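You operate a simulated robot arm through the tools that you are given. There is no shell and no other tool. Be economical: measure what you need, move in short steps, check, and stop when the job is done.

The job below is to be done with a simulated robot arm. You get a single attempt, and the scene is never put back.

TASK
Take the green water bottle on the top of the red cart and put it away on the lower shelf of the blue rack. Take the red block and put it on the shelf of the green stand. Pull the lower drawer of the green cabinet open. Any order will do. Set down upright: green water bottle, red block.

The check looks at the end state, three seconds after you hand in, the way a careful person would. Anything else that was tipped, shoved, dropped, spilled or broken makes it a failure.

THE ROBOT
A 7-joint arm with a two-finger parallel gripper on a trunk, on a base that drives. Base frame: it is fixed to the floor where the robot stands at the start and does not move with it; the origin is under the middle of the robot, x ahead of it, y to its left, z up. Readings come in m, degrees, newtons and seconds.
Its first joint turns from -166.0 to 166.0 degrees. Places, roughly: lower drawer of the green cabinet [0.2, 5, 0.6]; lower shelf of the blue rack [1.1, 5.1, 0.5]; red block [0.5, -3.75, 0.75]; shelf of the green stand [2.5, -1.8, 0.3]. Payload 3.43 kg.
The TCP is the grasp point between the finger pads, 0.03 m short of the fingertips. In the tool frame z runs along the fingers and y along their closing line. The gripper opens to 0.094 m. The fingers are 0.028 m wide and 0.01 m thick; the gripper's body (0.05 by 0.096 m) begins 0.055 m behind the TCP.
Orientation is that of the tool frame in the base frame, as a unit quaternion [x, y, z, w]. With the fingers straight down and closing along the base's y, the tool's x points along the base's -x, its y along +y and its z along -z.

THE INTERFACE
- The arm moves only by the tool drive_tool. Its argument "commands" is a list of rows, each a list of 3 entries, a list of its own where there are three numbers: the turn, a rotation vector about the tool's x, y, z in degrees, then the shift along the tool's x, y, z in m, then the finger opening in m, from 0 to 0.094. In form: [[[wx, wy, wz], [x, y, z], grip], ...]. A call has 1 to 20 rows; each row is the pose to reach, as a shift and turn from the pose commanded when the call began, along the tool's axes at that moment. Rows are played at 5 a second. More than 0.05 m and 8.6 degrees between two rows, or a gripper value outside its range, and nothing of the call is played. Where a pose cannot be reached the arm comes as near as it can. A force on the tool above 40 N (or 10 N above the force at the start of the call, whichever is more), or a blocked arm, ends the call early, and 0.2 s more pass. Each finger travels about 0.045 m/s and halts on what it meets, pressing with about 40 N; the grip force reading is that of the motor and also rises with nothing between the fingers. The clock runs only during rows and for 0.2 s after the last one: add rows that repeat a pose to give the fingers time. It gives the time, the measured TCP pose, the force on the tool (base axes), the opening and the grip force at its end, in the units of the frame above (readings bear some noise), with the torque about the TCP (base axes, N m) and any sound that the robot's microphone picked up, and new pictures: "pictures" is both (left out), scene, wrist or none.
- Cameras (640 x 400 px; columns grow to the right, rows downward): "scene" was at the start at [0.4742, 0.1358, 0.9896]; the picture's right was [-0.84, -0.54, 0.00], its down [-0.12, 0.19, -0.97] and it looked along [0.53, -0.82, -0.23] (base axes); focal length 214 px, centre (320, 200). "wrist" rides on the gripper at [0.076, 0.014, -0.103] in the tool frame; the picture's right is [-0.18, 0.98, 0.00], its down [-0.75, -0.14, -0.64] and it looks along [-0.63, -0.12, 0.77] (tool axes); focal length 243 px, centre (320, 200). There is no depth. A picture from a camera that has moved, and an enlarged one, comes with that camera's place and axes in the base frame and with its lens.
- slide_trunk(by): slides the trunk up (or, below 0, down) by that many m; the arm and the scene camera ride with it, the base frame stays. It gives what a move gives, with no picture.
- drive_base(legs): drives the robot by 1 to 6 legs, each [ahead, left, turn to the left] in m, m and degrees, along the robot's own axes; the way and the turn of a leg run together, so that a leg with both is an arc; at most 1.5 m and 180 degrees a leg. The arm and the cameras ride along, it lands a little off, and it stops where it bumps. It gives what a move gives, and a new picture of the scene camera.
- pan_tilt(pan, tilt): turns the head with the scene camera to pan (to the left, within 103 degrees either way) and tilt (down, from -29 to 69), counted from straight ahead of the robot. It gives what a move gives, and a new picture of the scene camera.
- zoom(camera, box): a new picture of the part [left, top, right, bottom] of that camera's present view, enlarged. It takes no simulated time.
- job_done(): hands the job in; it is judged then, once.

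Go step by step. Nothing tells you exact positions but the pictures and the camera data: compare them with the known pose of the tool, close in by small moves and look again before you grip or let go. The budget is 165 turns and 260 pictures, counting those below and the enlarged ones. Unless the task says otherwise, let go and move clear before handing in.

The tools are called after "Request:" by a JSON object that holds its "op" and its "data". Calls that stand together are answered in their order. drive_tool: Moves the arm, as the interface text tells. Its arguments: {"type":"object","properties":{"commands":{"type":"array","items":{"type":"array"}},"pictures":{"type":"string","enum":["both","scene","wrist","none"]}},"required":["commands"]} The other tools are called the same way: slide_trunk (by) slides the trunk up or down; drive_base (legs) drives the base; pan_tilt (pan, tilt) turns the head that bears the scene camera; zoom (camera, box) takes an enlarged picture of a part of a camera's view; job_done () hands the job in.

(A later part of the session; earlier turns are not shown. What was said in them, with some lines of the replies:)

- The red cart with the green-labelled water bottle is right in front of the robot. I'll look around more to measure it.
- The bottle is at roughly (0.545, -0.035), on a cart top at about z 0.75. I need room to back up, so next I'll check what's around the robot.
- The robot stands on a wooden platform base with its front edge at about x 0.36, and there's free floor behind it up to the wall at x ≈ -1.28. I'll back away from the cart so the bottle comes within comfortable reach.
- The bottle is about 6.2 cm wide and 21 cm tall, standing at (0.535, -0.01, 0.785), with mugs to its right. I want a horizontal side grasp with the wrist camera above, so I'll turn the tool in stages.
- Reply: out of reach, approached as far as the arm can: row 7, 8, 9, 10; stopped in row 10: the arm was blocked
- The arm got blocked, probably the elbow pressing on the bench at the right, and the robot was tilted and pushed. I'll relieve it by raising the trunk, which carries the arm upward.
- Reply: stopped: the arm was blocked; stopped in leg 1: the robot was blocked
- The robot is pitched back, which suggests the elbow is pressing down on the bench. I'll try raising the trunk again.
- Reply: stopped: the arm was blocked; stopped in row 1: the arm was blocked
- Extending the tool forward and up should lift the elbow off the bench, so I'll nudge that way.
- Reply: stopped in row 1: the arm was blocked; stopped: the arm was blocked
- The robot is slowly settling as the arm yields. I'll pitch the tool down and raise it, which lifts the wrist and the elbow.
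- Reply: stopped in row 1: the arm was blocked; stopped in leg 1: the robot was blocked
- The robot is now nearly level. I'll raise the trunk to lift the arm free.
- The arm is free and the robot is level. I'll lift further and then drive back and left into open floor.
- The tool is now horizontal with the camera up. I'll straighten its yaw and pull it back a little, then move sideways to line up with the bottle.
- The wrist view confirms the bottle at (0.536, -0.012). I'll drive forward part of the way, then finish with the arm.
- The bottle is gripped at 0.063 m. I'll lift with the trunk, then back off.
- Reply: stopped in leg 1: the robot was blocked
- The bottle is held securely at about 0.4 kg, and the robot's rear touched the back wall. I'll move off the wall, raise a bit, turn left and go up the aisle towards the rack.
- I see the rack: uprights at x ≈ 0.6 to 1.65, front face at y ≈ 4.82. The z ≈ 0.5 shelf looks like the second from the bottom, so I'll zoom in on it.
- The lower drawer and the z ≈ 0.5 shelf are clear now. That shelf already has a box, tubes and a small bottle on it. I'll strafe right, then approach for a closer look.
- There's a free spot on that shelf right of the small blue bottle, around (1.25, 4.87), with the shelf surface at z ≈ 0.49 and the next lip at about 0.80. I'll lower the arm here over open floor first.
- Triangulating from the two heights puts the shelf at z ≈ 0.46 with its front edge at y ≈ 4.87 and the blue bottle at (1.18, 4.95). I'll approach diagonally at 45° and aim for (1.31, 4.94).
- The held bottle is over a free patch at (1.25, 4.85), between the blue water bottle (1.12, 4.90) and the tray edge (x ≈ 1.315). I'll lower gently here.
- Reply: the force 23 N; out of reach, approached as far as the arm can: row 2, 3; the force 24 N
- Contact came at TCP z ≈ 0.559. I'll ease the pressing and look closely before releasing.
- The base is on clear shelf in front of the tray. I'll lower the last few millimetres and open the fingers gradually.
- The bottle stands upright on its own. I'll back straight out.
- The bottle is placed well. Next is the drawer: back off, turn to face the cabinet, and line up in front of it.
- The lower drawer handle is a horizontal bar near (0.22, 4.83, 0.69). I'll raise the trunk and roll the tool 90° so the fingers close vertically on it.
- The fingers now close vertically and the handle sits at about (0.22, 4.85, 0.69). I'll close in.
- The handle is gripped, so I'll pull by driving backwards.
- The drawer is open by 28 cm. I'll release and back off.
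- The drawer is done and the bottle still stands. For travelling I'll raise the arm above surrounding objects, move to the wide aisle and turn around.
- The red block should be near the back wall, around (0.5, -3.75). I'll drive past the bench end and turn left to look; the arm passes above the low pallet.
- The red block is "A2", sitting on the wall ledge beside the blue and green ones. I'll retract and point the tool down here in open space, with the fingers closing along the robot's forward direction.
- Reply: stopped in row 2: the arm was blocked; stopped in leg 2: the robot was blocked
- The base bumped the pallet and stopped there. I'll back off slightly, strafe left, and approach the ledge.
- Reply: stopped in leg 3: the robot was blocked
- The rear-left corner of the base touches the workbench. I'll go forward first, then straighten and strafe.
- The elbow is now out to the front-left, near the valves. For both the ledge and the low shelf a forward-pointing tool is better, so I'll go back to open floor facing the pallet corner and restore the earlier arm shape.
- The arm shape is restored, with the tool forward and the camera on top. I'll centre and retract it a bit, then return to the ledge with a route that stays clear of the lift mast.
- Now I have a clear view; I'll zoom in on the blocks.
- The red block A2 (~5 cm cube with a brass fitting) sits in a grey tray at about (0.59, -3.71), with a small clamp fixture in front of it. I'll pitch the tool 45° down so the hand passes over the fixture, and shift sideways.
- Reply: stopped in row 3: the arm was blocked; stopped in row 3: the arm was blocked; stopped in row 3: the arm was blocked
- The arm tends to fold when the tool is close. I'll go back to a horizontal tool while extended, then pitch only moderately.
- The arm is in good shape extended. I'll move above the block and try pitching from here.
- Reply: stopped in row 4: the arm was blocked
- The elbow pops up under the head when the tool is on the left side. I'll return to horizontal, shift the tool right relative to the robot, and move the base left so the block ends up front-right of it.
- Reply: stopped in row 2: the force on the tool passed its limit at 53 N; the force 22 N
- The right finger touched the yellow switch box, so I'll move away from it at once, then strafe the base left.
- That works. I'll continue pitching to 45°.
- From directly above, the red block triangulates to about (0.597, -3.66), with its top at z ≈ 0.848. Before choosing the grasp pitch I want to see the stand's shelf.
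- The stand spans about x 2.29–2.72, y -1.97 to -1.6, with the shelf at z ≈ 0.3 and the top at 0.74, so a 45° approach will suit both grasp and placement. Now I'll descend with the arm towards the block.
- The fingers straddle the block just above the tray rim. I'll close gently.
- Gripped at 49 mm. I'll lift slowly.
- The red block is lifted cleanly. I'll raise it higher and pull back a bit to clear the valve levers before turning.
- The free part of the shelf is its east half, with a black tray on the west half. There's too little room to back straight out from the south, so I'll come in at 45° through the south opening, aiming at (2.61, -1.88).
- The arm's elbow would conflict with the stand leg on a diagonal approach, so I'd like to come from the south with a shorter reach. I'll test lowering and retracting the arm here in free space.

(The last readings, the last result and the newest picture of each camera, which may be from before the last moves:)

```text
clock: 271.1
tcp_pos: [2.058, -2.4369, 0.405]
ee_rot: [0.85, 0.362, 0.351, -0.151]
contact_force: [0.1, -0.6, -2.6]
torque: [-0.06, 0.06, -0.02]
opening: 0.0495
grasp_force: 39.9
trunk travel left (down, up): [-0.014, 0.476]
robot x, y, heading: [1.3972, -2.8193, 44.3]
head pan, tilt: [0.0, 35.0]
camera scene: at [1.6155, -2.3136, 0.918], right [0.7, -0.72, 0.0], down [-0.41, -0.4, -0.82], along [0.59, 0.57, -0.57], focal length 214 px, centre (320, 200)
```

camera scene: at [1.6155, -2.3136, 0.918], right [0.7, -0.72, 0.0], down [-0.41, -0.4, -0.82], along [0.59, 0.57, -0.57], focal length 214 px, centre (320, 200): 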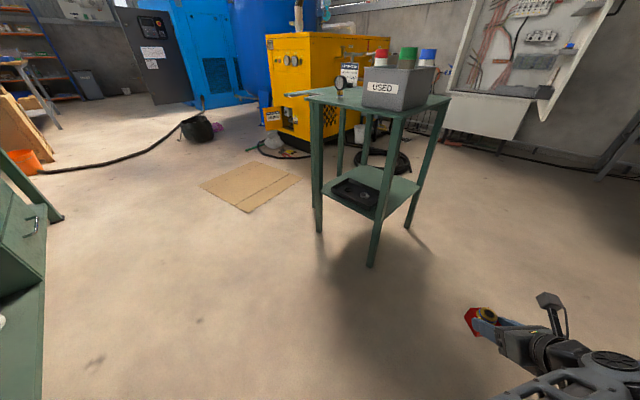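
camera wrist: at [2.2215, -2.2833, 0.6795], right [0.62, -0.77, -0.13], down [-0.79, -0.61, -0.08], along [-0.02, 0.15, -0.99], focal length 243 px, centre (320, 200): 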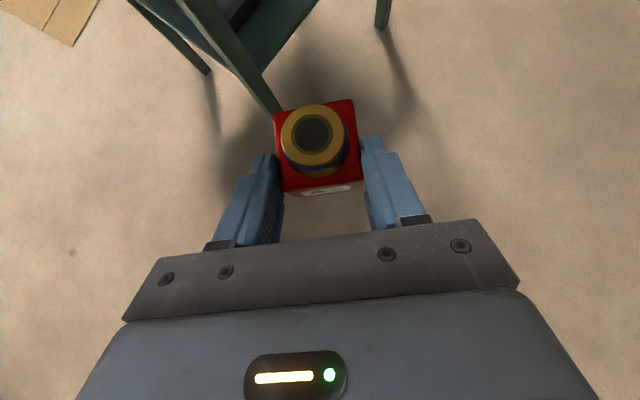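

Retraction works well when low. I'll turn to face north and strafe to line up with the south opening of the stand.

Request:
{"op": "drive_tool", "data": {"commands": [[[0, 0, 0], [-0.014, 0, -0.014], 0.04], [[0, 0, 0], [-0.028, 0, -0.028], 0.04]], "pictures": "none"}}

Request:
{"op": "drive_base", "data": {"legs": [[0, 0, 45.7], [-0.03, -0.6, 0]]}}

Request:
{"op": "pan_tilt", "data": {"pan": -35, "tilt": 35}}

```text
clock: 271.7
tcp_pos: [2.0285, -2.4641, 0.4027]
ee_rot: [0.849, 0.362, 0.353, -0.151]
contact_force: [-0.4, -0.3, -2.2]
torque: [-0.01, 0.07, 0.03]
opening: 0.0493
grasp_force: 39.8
trunk travel left (down, up): [-0.014, 0.476]
robot x, y, heading: [1.3989, -2.8242, 44.5]
head pan, tilt: [0.0, 35.0]
```

```text
clock: 277.2
tcp_pos: [2.1883, -2.1578, 0.4027]
ee_rot: [0.646, 0.66, 0.268, -0.275]
contact_force: [0.3, 0.4, -3.2]
torque: [-0.11, -0.04, -0.03]
opening: 0.0496
grasp_force: 39.9
trunk travel left (down, up): [-0.014, 0.476]
robot x, y, heading: [1.9994, -2.8586, 89.3]
head pan, tilt: [0.0, 35.0]
camera scene: at [1.7909, -2.3475, 0.9181], right [1.0, -0.01, 0.0], down [-0.01, -0.57, -0.82], along [0.01, 0.82, -0.57], focal length 214 px, centre (320, 200)
```

scene: 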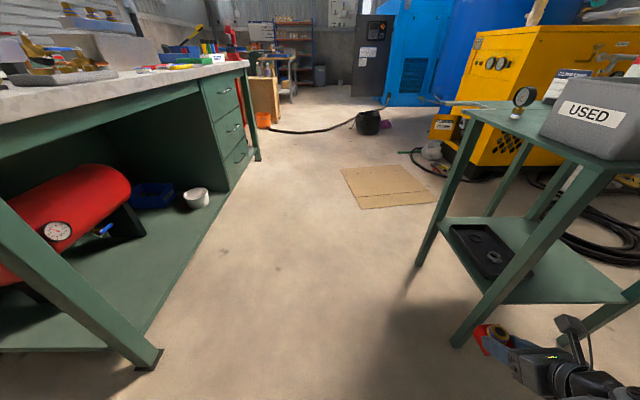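

```text
clock: 278.2
tcp_pos: [2.1888, -2.1581, 0.4036]
ee_rot: [0.645, 0.661, 0.267, -0.275]
contact_force: [-0.3, -0.8, -2.1]
torque: [-0.08, 0.01, 0.0]
opening: 0.0494
grasp_force: 40.5
trunk travel left (down, up): [-0.014, 0.476]
robot x, y, heading: [1.9996, -2.8582, 89.4]
head pan, tilt: [-35.0, 35.0]
camera scene: at [1.8412, -2.3638, 0.9181], right [0.81, -0.58, 0.0], down [-0.33, -0.47, -0.82], along [0.48, 0.67, -0.57], focal length 214 px, centre (320, 200)
```

scene: 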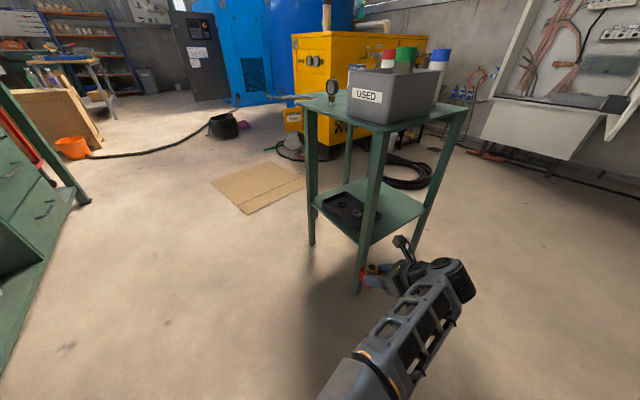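

Request:
{"op": "drive_base", "data": {"legs": [[0, -0.415, 0.6]]}}

Request:
{"op": "zoom", "data": {"camera": "wrist", "box": [0, 0, 640, 400]}}

Request:
{"op": "pan_tilt", "data": {"pan": -5, "tilt": 40}}

```text
clock: 280.7
tcp_pos: [2.5934, -2.1578, 0.4035]
ee_rot: [0.641, 0.664, 0.265, -0.277]
contact_force: [-0.2, 0.5, -2.7]
torque: [-0.07, 0.02, 0.03]
opening: 0.0493
grasp_force: 39.8
trunk travel left (down, up): [-0.014, 0.476]
robot x, y, heading: [2.4085, -2.8562, 90.3]
head pan, tilt: [-35.0, 35.0]
camera scene: at [2.2481, -2.3671, 0.9181], right [0.82, -0.57, 0.0], down [-0.33, -0.47, -0.82], along [0.47, 0.67, -0.57], focal length 214 px, centre (320, 200)
```

scene: 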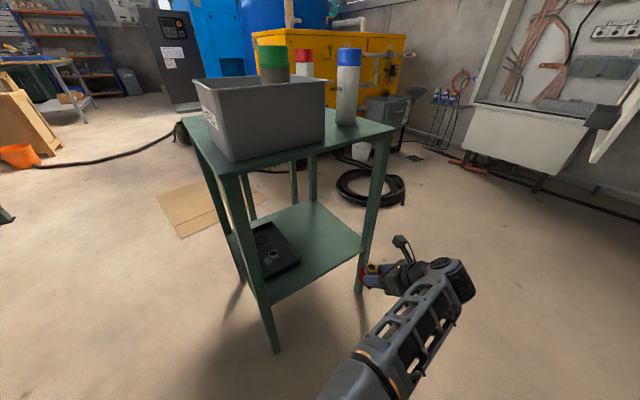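

```text
1.00 times, centred on (320, 200) of wrist (not enlarged: the box is as wide or as high as the picture)
camera zoom: at [2.6081, -2.1769, 0.5304], right [0.99, -0.1, -0.13], down [-0.11, -0.99, -0.08], along [-0.12, 0.09, -0.99], focal length 243 px, centre (320, 200)
```

zoom: 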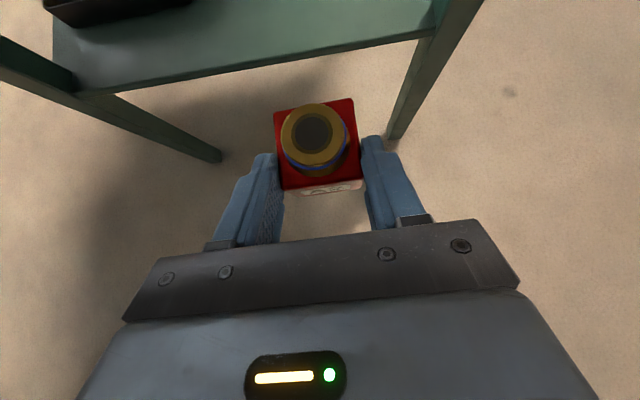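

```text
clock: 281.7
tcp_pos: [2.5931, -2.1579, 0.4039]
ee_rot: [0.641, 0.664, 0.265, -0.277]
contact_force: [-0.7, 0.7, -3.6]
torque: [-0.12, 0.01, -0.01]
opening: 0.0496
grasp_force: 39.9
trunk travel left (down, up): [-0.014, 0.476]
robot x, y, heading: [2.4078, -2.8606, 90.1]
head pan, tilt: [-5.0, 40.0]
camera scene: at [2.205, -2.3546, 0.9105], right [1.0, -0.09, 0.0], down [-0.06, -0.64, -0.77], along [0.07, 0.76, -0.64], focal length 214 px, centre (320, 200)
```

scene: 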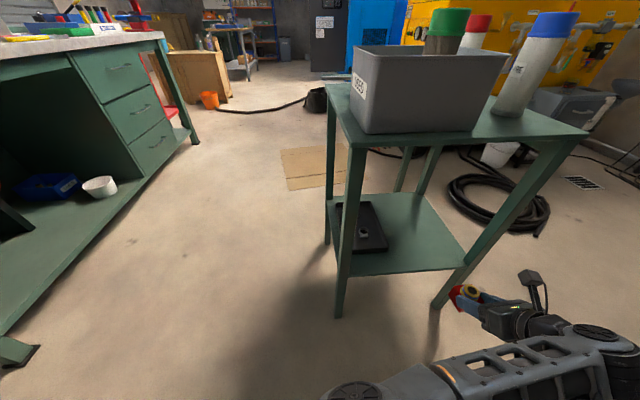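

The hand is aligned with the free east part of the shelf, between the tray (x ≤ 2.49) and the SE leg (x ≥ 2.70). I'll raise slightly and extend in.

Request:
{"op": "drive_tool", "data": {"commands": [[[0, 0, 0], [0.021, 0, -0.021], 0.04], [[0, 0, 0], [0.046, 0, 0.004], 0.04], [[0, 0, 0], [0.071, 0, 0.029], 0.04], [[0, 0, 0], [0.096, 0, 0.054], 0.04], [[0, 0, 0], [0.121, 0, 0.079], 0.04]], "pictures": "both"}}

```text
clock: 282.9
tcp_pos: [2.5895, -2.0152, 0.4339]
ee_rot: [0.642, 0.664, 0.265, -0.276]
contact_force: [0.1, -0.2, -1.9]
torque: [-0.08, -0.01, 0.04]
opening: 0.0496
grasp_force: 39.9
trunk travel left (down, up): [-0.014, 0.476]
robot x, y, heading: [2.4107, -2.8635, 90.2]
head pan, tilt: [-5.0, 40.0]
camera scene: at [2.205, -2.3546, 0.9105], right [1.0, -0.09, 0.0], down [-0.06, -0.64, -0.77], along [0.07, 0.76, -0.64], focal length 214 px, centre (320, 200)
camera wrist: at [2.6036, -2.0343, 0.5606], right [0.99, -0.1, -0.13], down [-0.11, -0.99, -0.08], along [-0.12, 0.09, -0.99], focal length 243 px, centre (320, 200)
```

scene: 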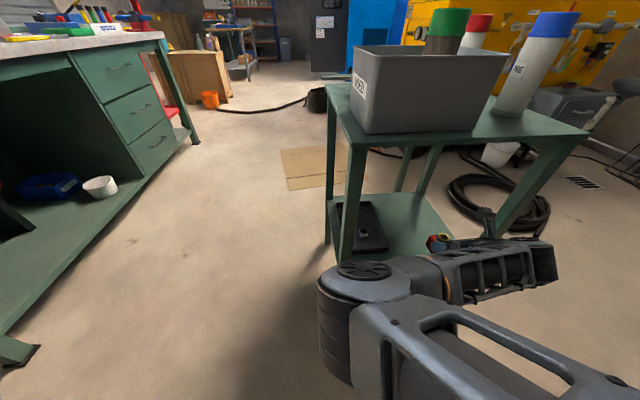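
wrist: 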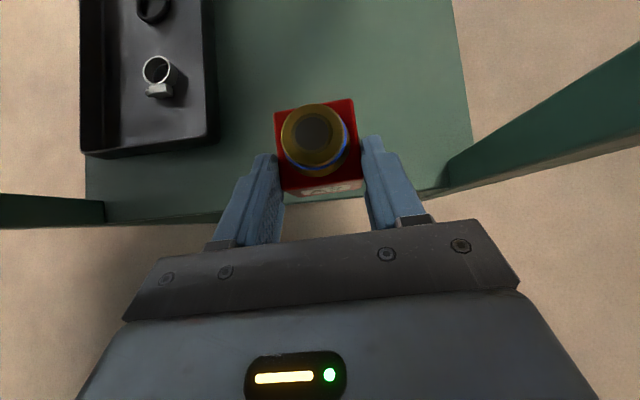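

Request:
{"op": "drive_tool", "data": {"commands": [[[0, 0, 0], [0.015, 0, 0.015], 0.04], [[0, 0, 0], [0.03, 0, 0.03], 0.04], [[0, 0, 0], [0.042, 0, 0.042], 0.04]], "pictures": "both"}}

```text
clock: 283.7
tcp_pos: [2.5868, -1.9557, 0.4336]
ee_rot: [0.641, 0.664, 0.265, -0.277]
contact_force: [-0.2, 0.3, -3.2]
torque: [-0.08, 0.0, 0.02]
opening: 0.0496
grasp_force: 40.1
trunk travel left (down, up): [-0.014, 0.476]
robot x, y, heading: [2.4116, -2.86, 90.2]
head pan, tilt: [-5.0, 40.0]
camera scene: at [2.2049, -2.3546, 0.9105], right [1.0, -0.09, 0.0], down [-0.06, -0.64, -0.77], along [0.07, 0.76, -0.64], focal length 214 px, centre (320, 200)
camera wrist: at [2.6019, -1.9755, 0.5598], right [0.99, -0.1, -0.13], down [-0.11, -0.99, -0.08], along [-0.12, 0.09, -0.99], focal length 243 px, centre (320, 200)
```

scene: 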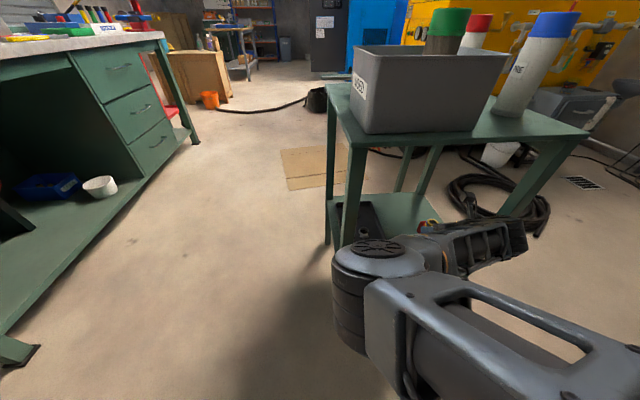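
wrist: 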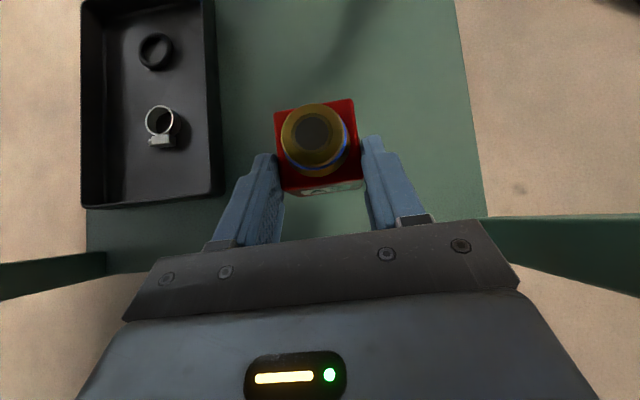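

The block is now about 6 cm inside the shelf edge over free surface; the elbow is close to the SW leg, so I'll go no further and lower here in small steps.

Request:
{"op": "drive_tool", "data": {"commands": [[[0, 0, 0], [-0.008, 0, 0.006], 0.04], [[0, 0, 0], [-0.015, 0, 0.013], 0.04], [[0, 0, 0], [-0.023, 0, 0.02], 0.04]], "pictures": "both"}}

```text
clock: 284.5
tcp_pos: [2.5869, -1.9594, 0.4021]
ee_rot: [0.641, 0.664, 0.266, -0.277]
contact_force: [-0.3, 0.4, -2.4]
torque: [-0.07, -0.01, -0.01]
opening: 0.0494
grasp_force: 39.5
trunk travel left (down, up): [-0.014, 0.476]
robot x, y, heading: [2.4117, -2.861, 90.1]
head pan, tilt: [-5.0, 40.0]
camera scene: at [2.205, -2.3546, 0.9105], right [1.0, -0.09, 0.0], down [-0.06, -0.64, -0.77], along [0.07, 0.76, -0.64], focal length 214 px, centre (320, 200)
camera wrist: at [2.6016, -1.979, 0.5292], right [0.99, -0.1, -0.13], down [-0.11, -0.99, -0.08], along [-0.12, 0.09, -0.99], focal length 243 px, centre (320, 200)
```

scene: 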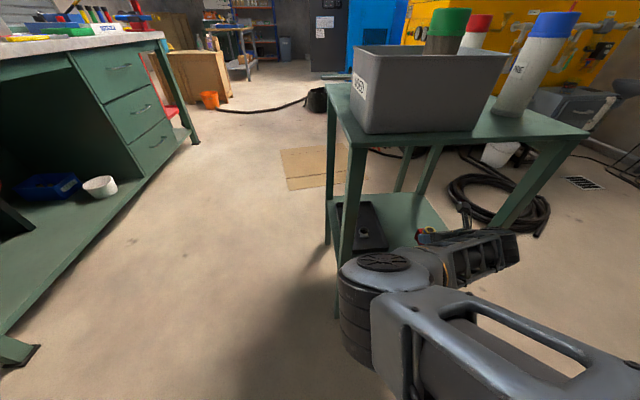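
wrist: 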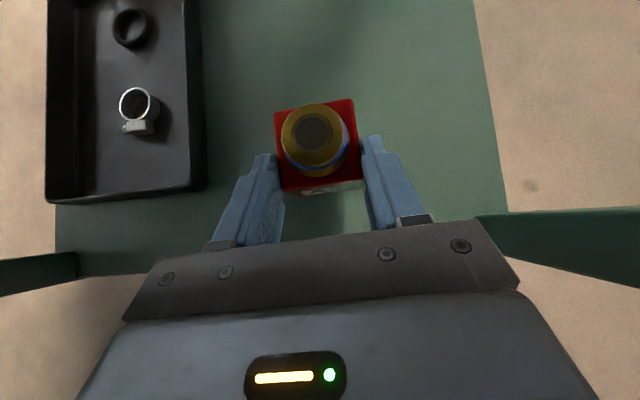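

Request:
{"op": "drive_tool", "data": {"commands": [[[0, 0, 0], [-0.006, 0, 0.005], 0.04], [[0, 0, 0], [-0.013, 0, 0.011], 0.04], [[0, 0, 0], [-0.018, 0, 0.0155], 0.04]], "pictures": "none"}}

Request:
{"op": "drive_tool", "data": {"commands": [[[0, 0, 0], [-0.004, 0, 0.003], 0.04], [[0, 0, 0], [-0.004, 0, 0.003], 0.04]], "pictures": "none"}}

Request:
{"op": "drive_tool", "data": {"commands": [[[0, 0, 0], [-0.004, 0, 0.003], 0.04], [[0, 0, 0], [-0.004, 0, 0.003], 0.04]], "pictures": "wrist"}}

```text
clock: 285.3
tcp_pos: [2.5858, -1.9603, 0.3796]
ee_rot: [0.642, 0.664, 0.266, -0.276]
contact_force: [0.3, -0.3, -3.2]
torque: [-0.08, -0.01, -0.01]
opening: 0.0493
grasp_force: 40.1
trunk travel left (down, up): [-0.014, 0.476]
robot x, y, heading: [2.4117, -2.8574, 90.3]
head pan, tilt: [-5.0, 40.0]
```

```text
clock: 285.9
tcp_pos: [2.5868, -1.9616, 0.3741]
ee_rot: [0.641, 0.664, 0.266, -0.277]
contact_force: [0.6, -0.4, -2.6]
torque: [-0.11, 0.0, 0.0]
opening: 0.0494
grasp_force: 40.1
trunk travel left (down, up): [-0.014, 0.476]
robot x, y, heading: [2.415, -2.8629, 90.2]
head pan, tilt: [-5.0, 40.0]
```

```text
clock: 286.5
tcp_pos: [2.5869, -1.9629, 0.37]
ee_rot: [0.642, 0.664, 0.266, -0.277]
contact_force: [-0.4, 0.2, -3.3]
torque: [-0.1, -0.02, 0.02]
opening: 0.0495
grasp_force: 39.7
trunk travel left (down, up): [-0.014, 0.476]
robot x, y, heading: [2.4116, -2.8614, 89.9]
head pan, tilt: [-5.0, 40.0]
camera wrist: at [2.6011, -1.9812, 0.4962], right [0.99, -0.1, -0.13], down [-0.11, -0.99, -0.08], along [-0.12, 0.09, -0.99], focal length 243 px, centre (320, 200)
```

wrist: 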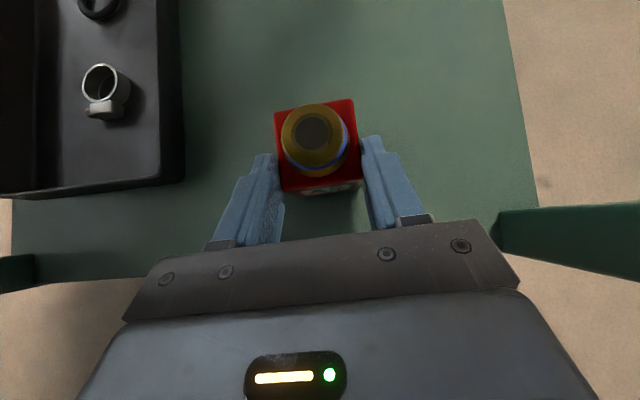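

Request:
{"op": "drive_tool", "data": {"commands": [[[0, 0, 0], [-0.004, 0, 0.003], 0.04], [[0, 0, 0], [-0.004, 0, 0.003], 0.04]], "pictures": "none"}}

Request:
{"op": "drive_tool", "data": {"commands": [[[0, 0, 0], [-0.004, 0, 0.003], 0.04], [[0, 0, 0], [-0.004, 0, 0.003], 0.04]], "pictures": "none"}}

Request:
{"op": "drive_tool", "data": {"commands": [[[0, 0, 0], [-0.004, 0, 0.003], 0.04], [[0, 0, 0], [-0.004, 0, 0.003], 0.04]], "pictures": "none"}}

```text
clock: 287.1
tcp_pos: [2.587, -1.9608, 0.3662]
ee_rot: [0.641, 0.663, 0.268, -0.278]
contact_force: [0.3, -0.8, 25.7]
torque: [0.32, -0.05, 0.0]
opening: 0.0497
grasp_force: 39.9
trunk travel left (down, up): [-0.014, 0.476]
robot x, y, heading: [2.4143, -2.8626, 90.2]
head pan, tilt: [-5.0, 40.0]
```

```text
clock: 287.7
tcp_pos: [2.5863, -1.963, 0.3606]
ee_rot: [0.641, 0.664, 0.267, -0.277]
contact_force: [2.1, 8.7, 24.0]
torque: [0.56, -0.11, 0.09]
opening: 0.0495
grasp_force: 39.7
trunk travel left (down, up): [-0.014, 0.476]
robot x, y, heading: [2.413, -2.8614, 90.4]
head pan, tilt: [-5.0, 40.0]
```

```text
clock: 288.1
tcp_pos: [2.5868, -1.9632, 0.3587]
ee_rot: [0.641, 0.663, 0.269, -0.279]
contact_force: [0.1, -2.0, 14.8]
torque: [-0.12, 0.23, 0.01]
opening: 0.0496
grasp_force: 40.5
trunk travel left (down, up): [-0.014, 0.476]
robot x, y, heading: [2.4075, -2.8659, 90.1]
head pan, tilt: [-5.0, 40.0]
stopped in row 1: the force on the tool passed its limit at 45 N (the readings are from after the stop); the commanded pose is now the measured one
```

Contact at about 0.366, and the last steps pressed it down a little. I'll check the block before releasing.

Request:
{"op": "zoom", "data": {"camera": "wrist", "box": [200, 60, 440, 220]}}

Request:
{"op": "zoom", "data": {"camera": "scene", "box": [360, 190, 480, 270]}}

```text
2.50 times, centred on (320, 140) of wrist
camera zoom: at [2.6012, -1.9827, 0.4857], right [0.99, -0.1, -0.13], down [-0.11, -0.99, -0.09], along [-0.12, 0.1, -0.99], focal length 606 px, centre (320, 350)
```

zoom: 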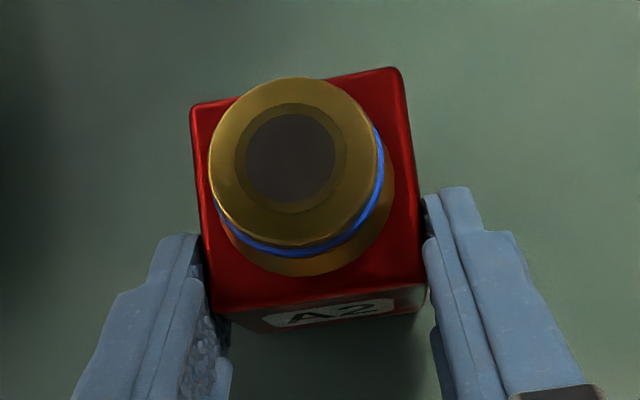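

```text
5.00 times, centred on (420, 230) of scene
camera zoom: at [2.2049, -2.3549, 0.9104], right [1.0, -0.09, 0.0], down [-0.06, -0.64, -0.77], along [0.07, 0.76, -0.64], focal length 1072 px, centre (-180, 50)
```

zoom: 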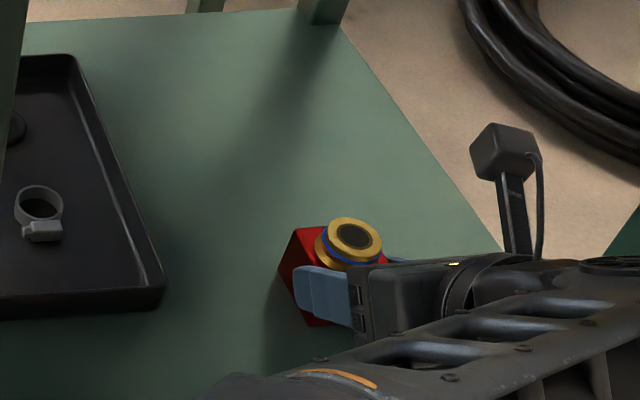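

It's upright and resting on the shelf. I'll ease upward a touch and open slowly.

Request:
{"op": "drive_tool", "data": {"commands": [[[0, 0, 0], [0.001, 0, -0.001], 0.046], [[0, 0, 0], [0.002, 0, -0.001], 0.05], [[0, 0, 0], [0.002, 0, -0.001], 0.053], [[0, 0, 0], [0.002, 0, -0.001], 0.058], [[0, 0, 0], [0.002, 0, -0.001], 0.064], [[0, 0, 0], [0.002, 0, -0.001], 0.066], [[0, 0, 0], [0.002, 0, -0.001], 0.066]], "pictures": "wrist"}}

Request:
{"op": "zoom", "data": {"camera": "scene", "box": [360, 190, 480, 270]}}

```text
clock: 289.7
tcp_pos: [2.5863, -1.9616, 0.3604]
ee_rot: [0.641, 0.664, 0.266, -0.278]
contact_force: [-0.8, -0.5, -0.3]
torque: [0.03, 0.02, -0.02]
opening: 0.066
grasp_force: 0.0
trunk travel left (down, up): [-0.014, 0.476]
robot x, y, heading: [2.4108, -2.8608, 89.9]
head pan, tilt: [-5.0, 40.0]
camera wrist: at [2.6014, -1.9821, 0.4864], right [0.99, -0.1, -0.13], down [-0.11, -0.99, -0.08], along [-0.12, 0.1, -0.99], focal length 243 px, centre (320, 200)
```

wrist: 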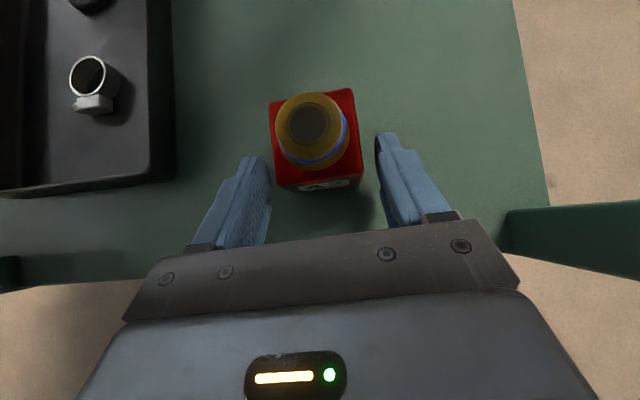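

```text
5.00 times, centred on (420, 230) of scene
camera zoom: at [2.2049, -2.3546, 0.9105], right [1.0, -0.09, 0.0], down [-0.06, -0.64, -0.77], along [0.07, 0.76, -0.64], focal length 1072 px, centre (-180, 50)
```

zoom: 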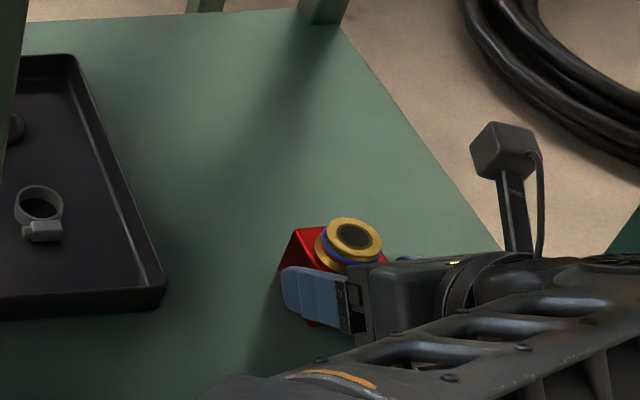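

Released cleanly. I'll withdraw along the finger axis, then straight back.

Request:
{"op": "drive_tool", "data": {"commands": [[[0, 0, 0], [0, 0, -0.015], 0.066], [[0, 0, 0], [0, 0, -0.03], 0.066], [[0, 0, 0], [0, 0, -0.05], 0.066], [[0, 0, 0], [-0.025, 0, -0.075], 0.066], [[0, 0, 0], [-0.05, 0, -0.1], 0.066], [[0, 0, 0], [-0.075, 0, -0.125], 0.066], [[0, 0, 0], [-0.1, 0, -0.15], 0.066]], "pictures": "both"}}

Request:
{"op": "zoom", "data": {"camera": "scene", "box": [320, 170, 480, 290]}}

```text
clock: 291.3
tcp_pos: [2.5913, -2.1401, 0.3943]
ee_rot: [0.641, 0.663, 0.267, -0.278]
contact_force: [-0.8, -0.3, 0.5]
torque: [0.0, 0.01, -0.02]
opening: 0.0661
grasp_force: 0.0
trunk travel left (down, up): [-0.014, 0.476]
robot x, y, heading: [2.4096, -2.858, 90.0]
head pan, tilt: [-5.0, 40.0]
camera scene: at [2.2049, -2.3546, 0.9105], right [1.0, -0.09, 0.0], down [-0.05, -0.64, -0.77], along [0.07, 0.76, -0.64], focal length 214 px, centre (320, 200)
camera wrist: at [2.606, -2.1591, 0.5211], right [0.99, -0.09, -0.13], down [-0.11, -0.99, -0.08], along [-0.12, 0.1, -0.99], focal length 243 px, centre (320, 200)
```

scene: 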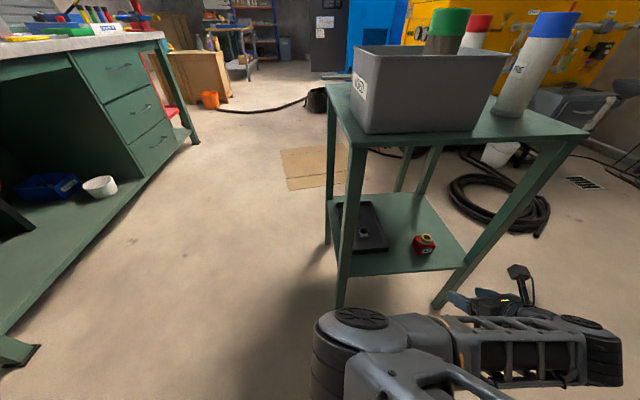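
wrist: 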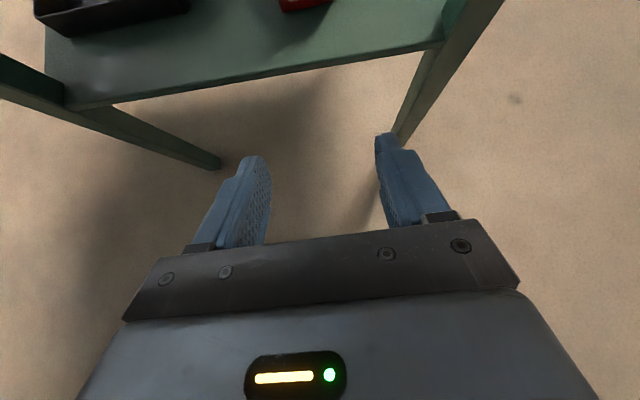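

```text
3.33 times, centred on (400, 230) of scene
camera zoom: at [2.2049, -2.3546, 0.9105], right [1.0, -0.09, 0.0], down [-0.05, -0.64, -0.77], along [0.07, 0.76, -0.64], focal length 715 px, centre (53, 100)
```

zoom: 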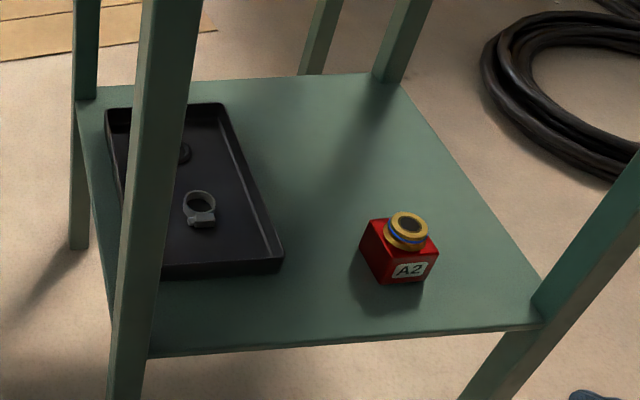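

The red block stands upright on the stand's shelf and the gripper is clear. The bottle and drawer were checked earlier, so I'm handing in.

Request:
{"op": "job_done", "data": {}}

```text
The job is handed in.
```

I finished all three tasks and handed the job in; I haven't seen the result of the check:
- **Bottle:** the green water bottle stands upright on the lower shelf of the blue rack.
- **Drawer:** the lower drawer of the green cabinet is pulled open about 28 cm.
- **Block:** the red block stands upright on the shelf of the green stand.

**Contacts on the way:** the arm pressed against the edge of the grey bench by the red cart. The base bumped the back wall, the pallet of blocks and the workbench, and a finger touched the yellow switch box. I saw nothing moved or tipped by any of these, but I didn't go back and check each spot closely.
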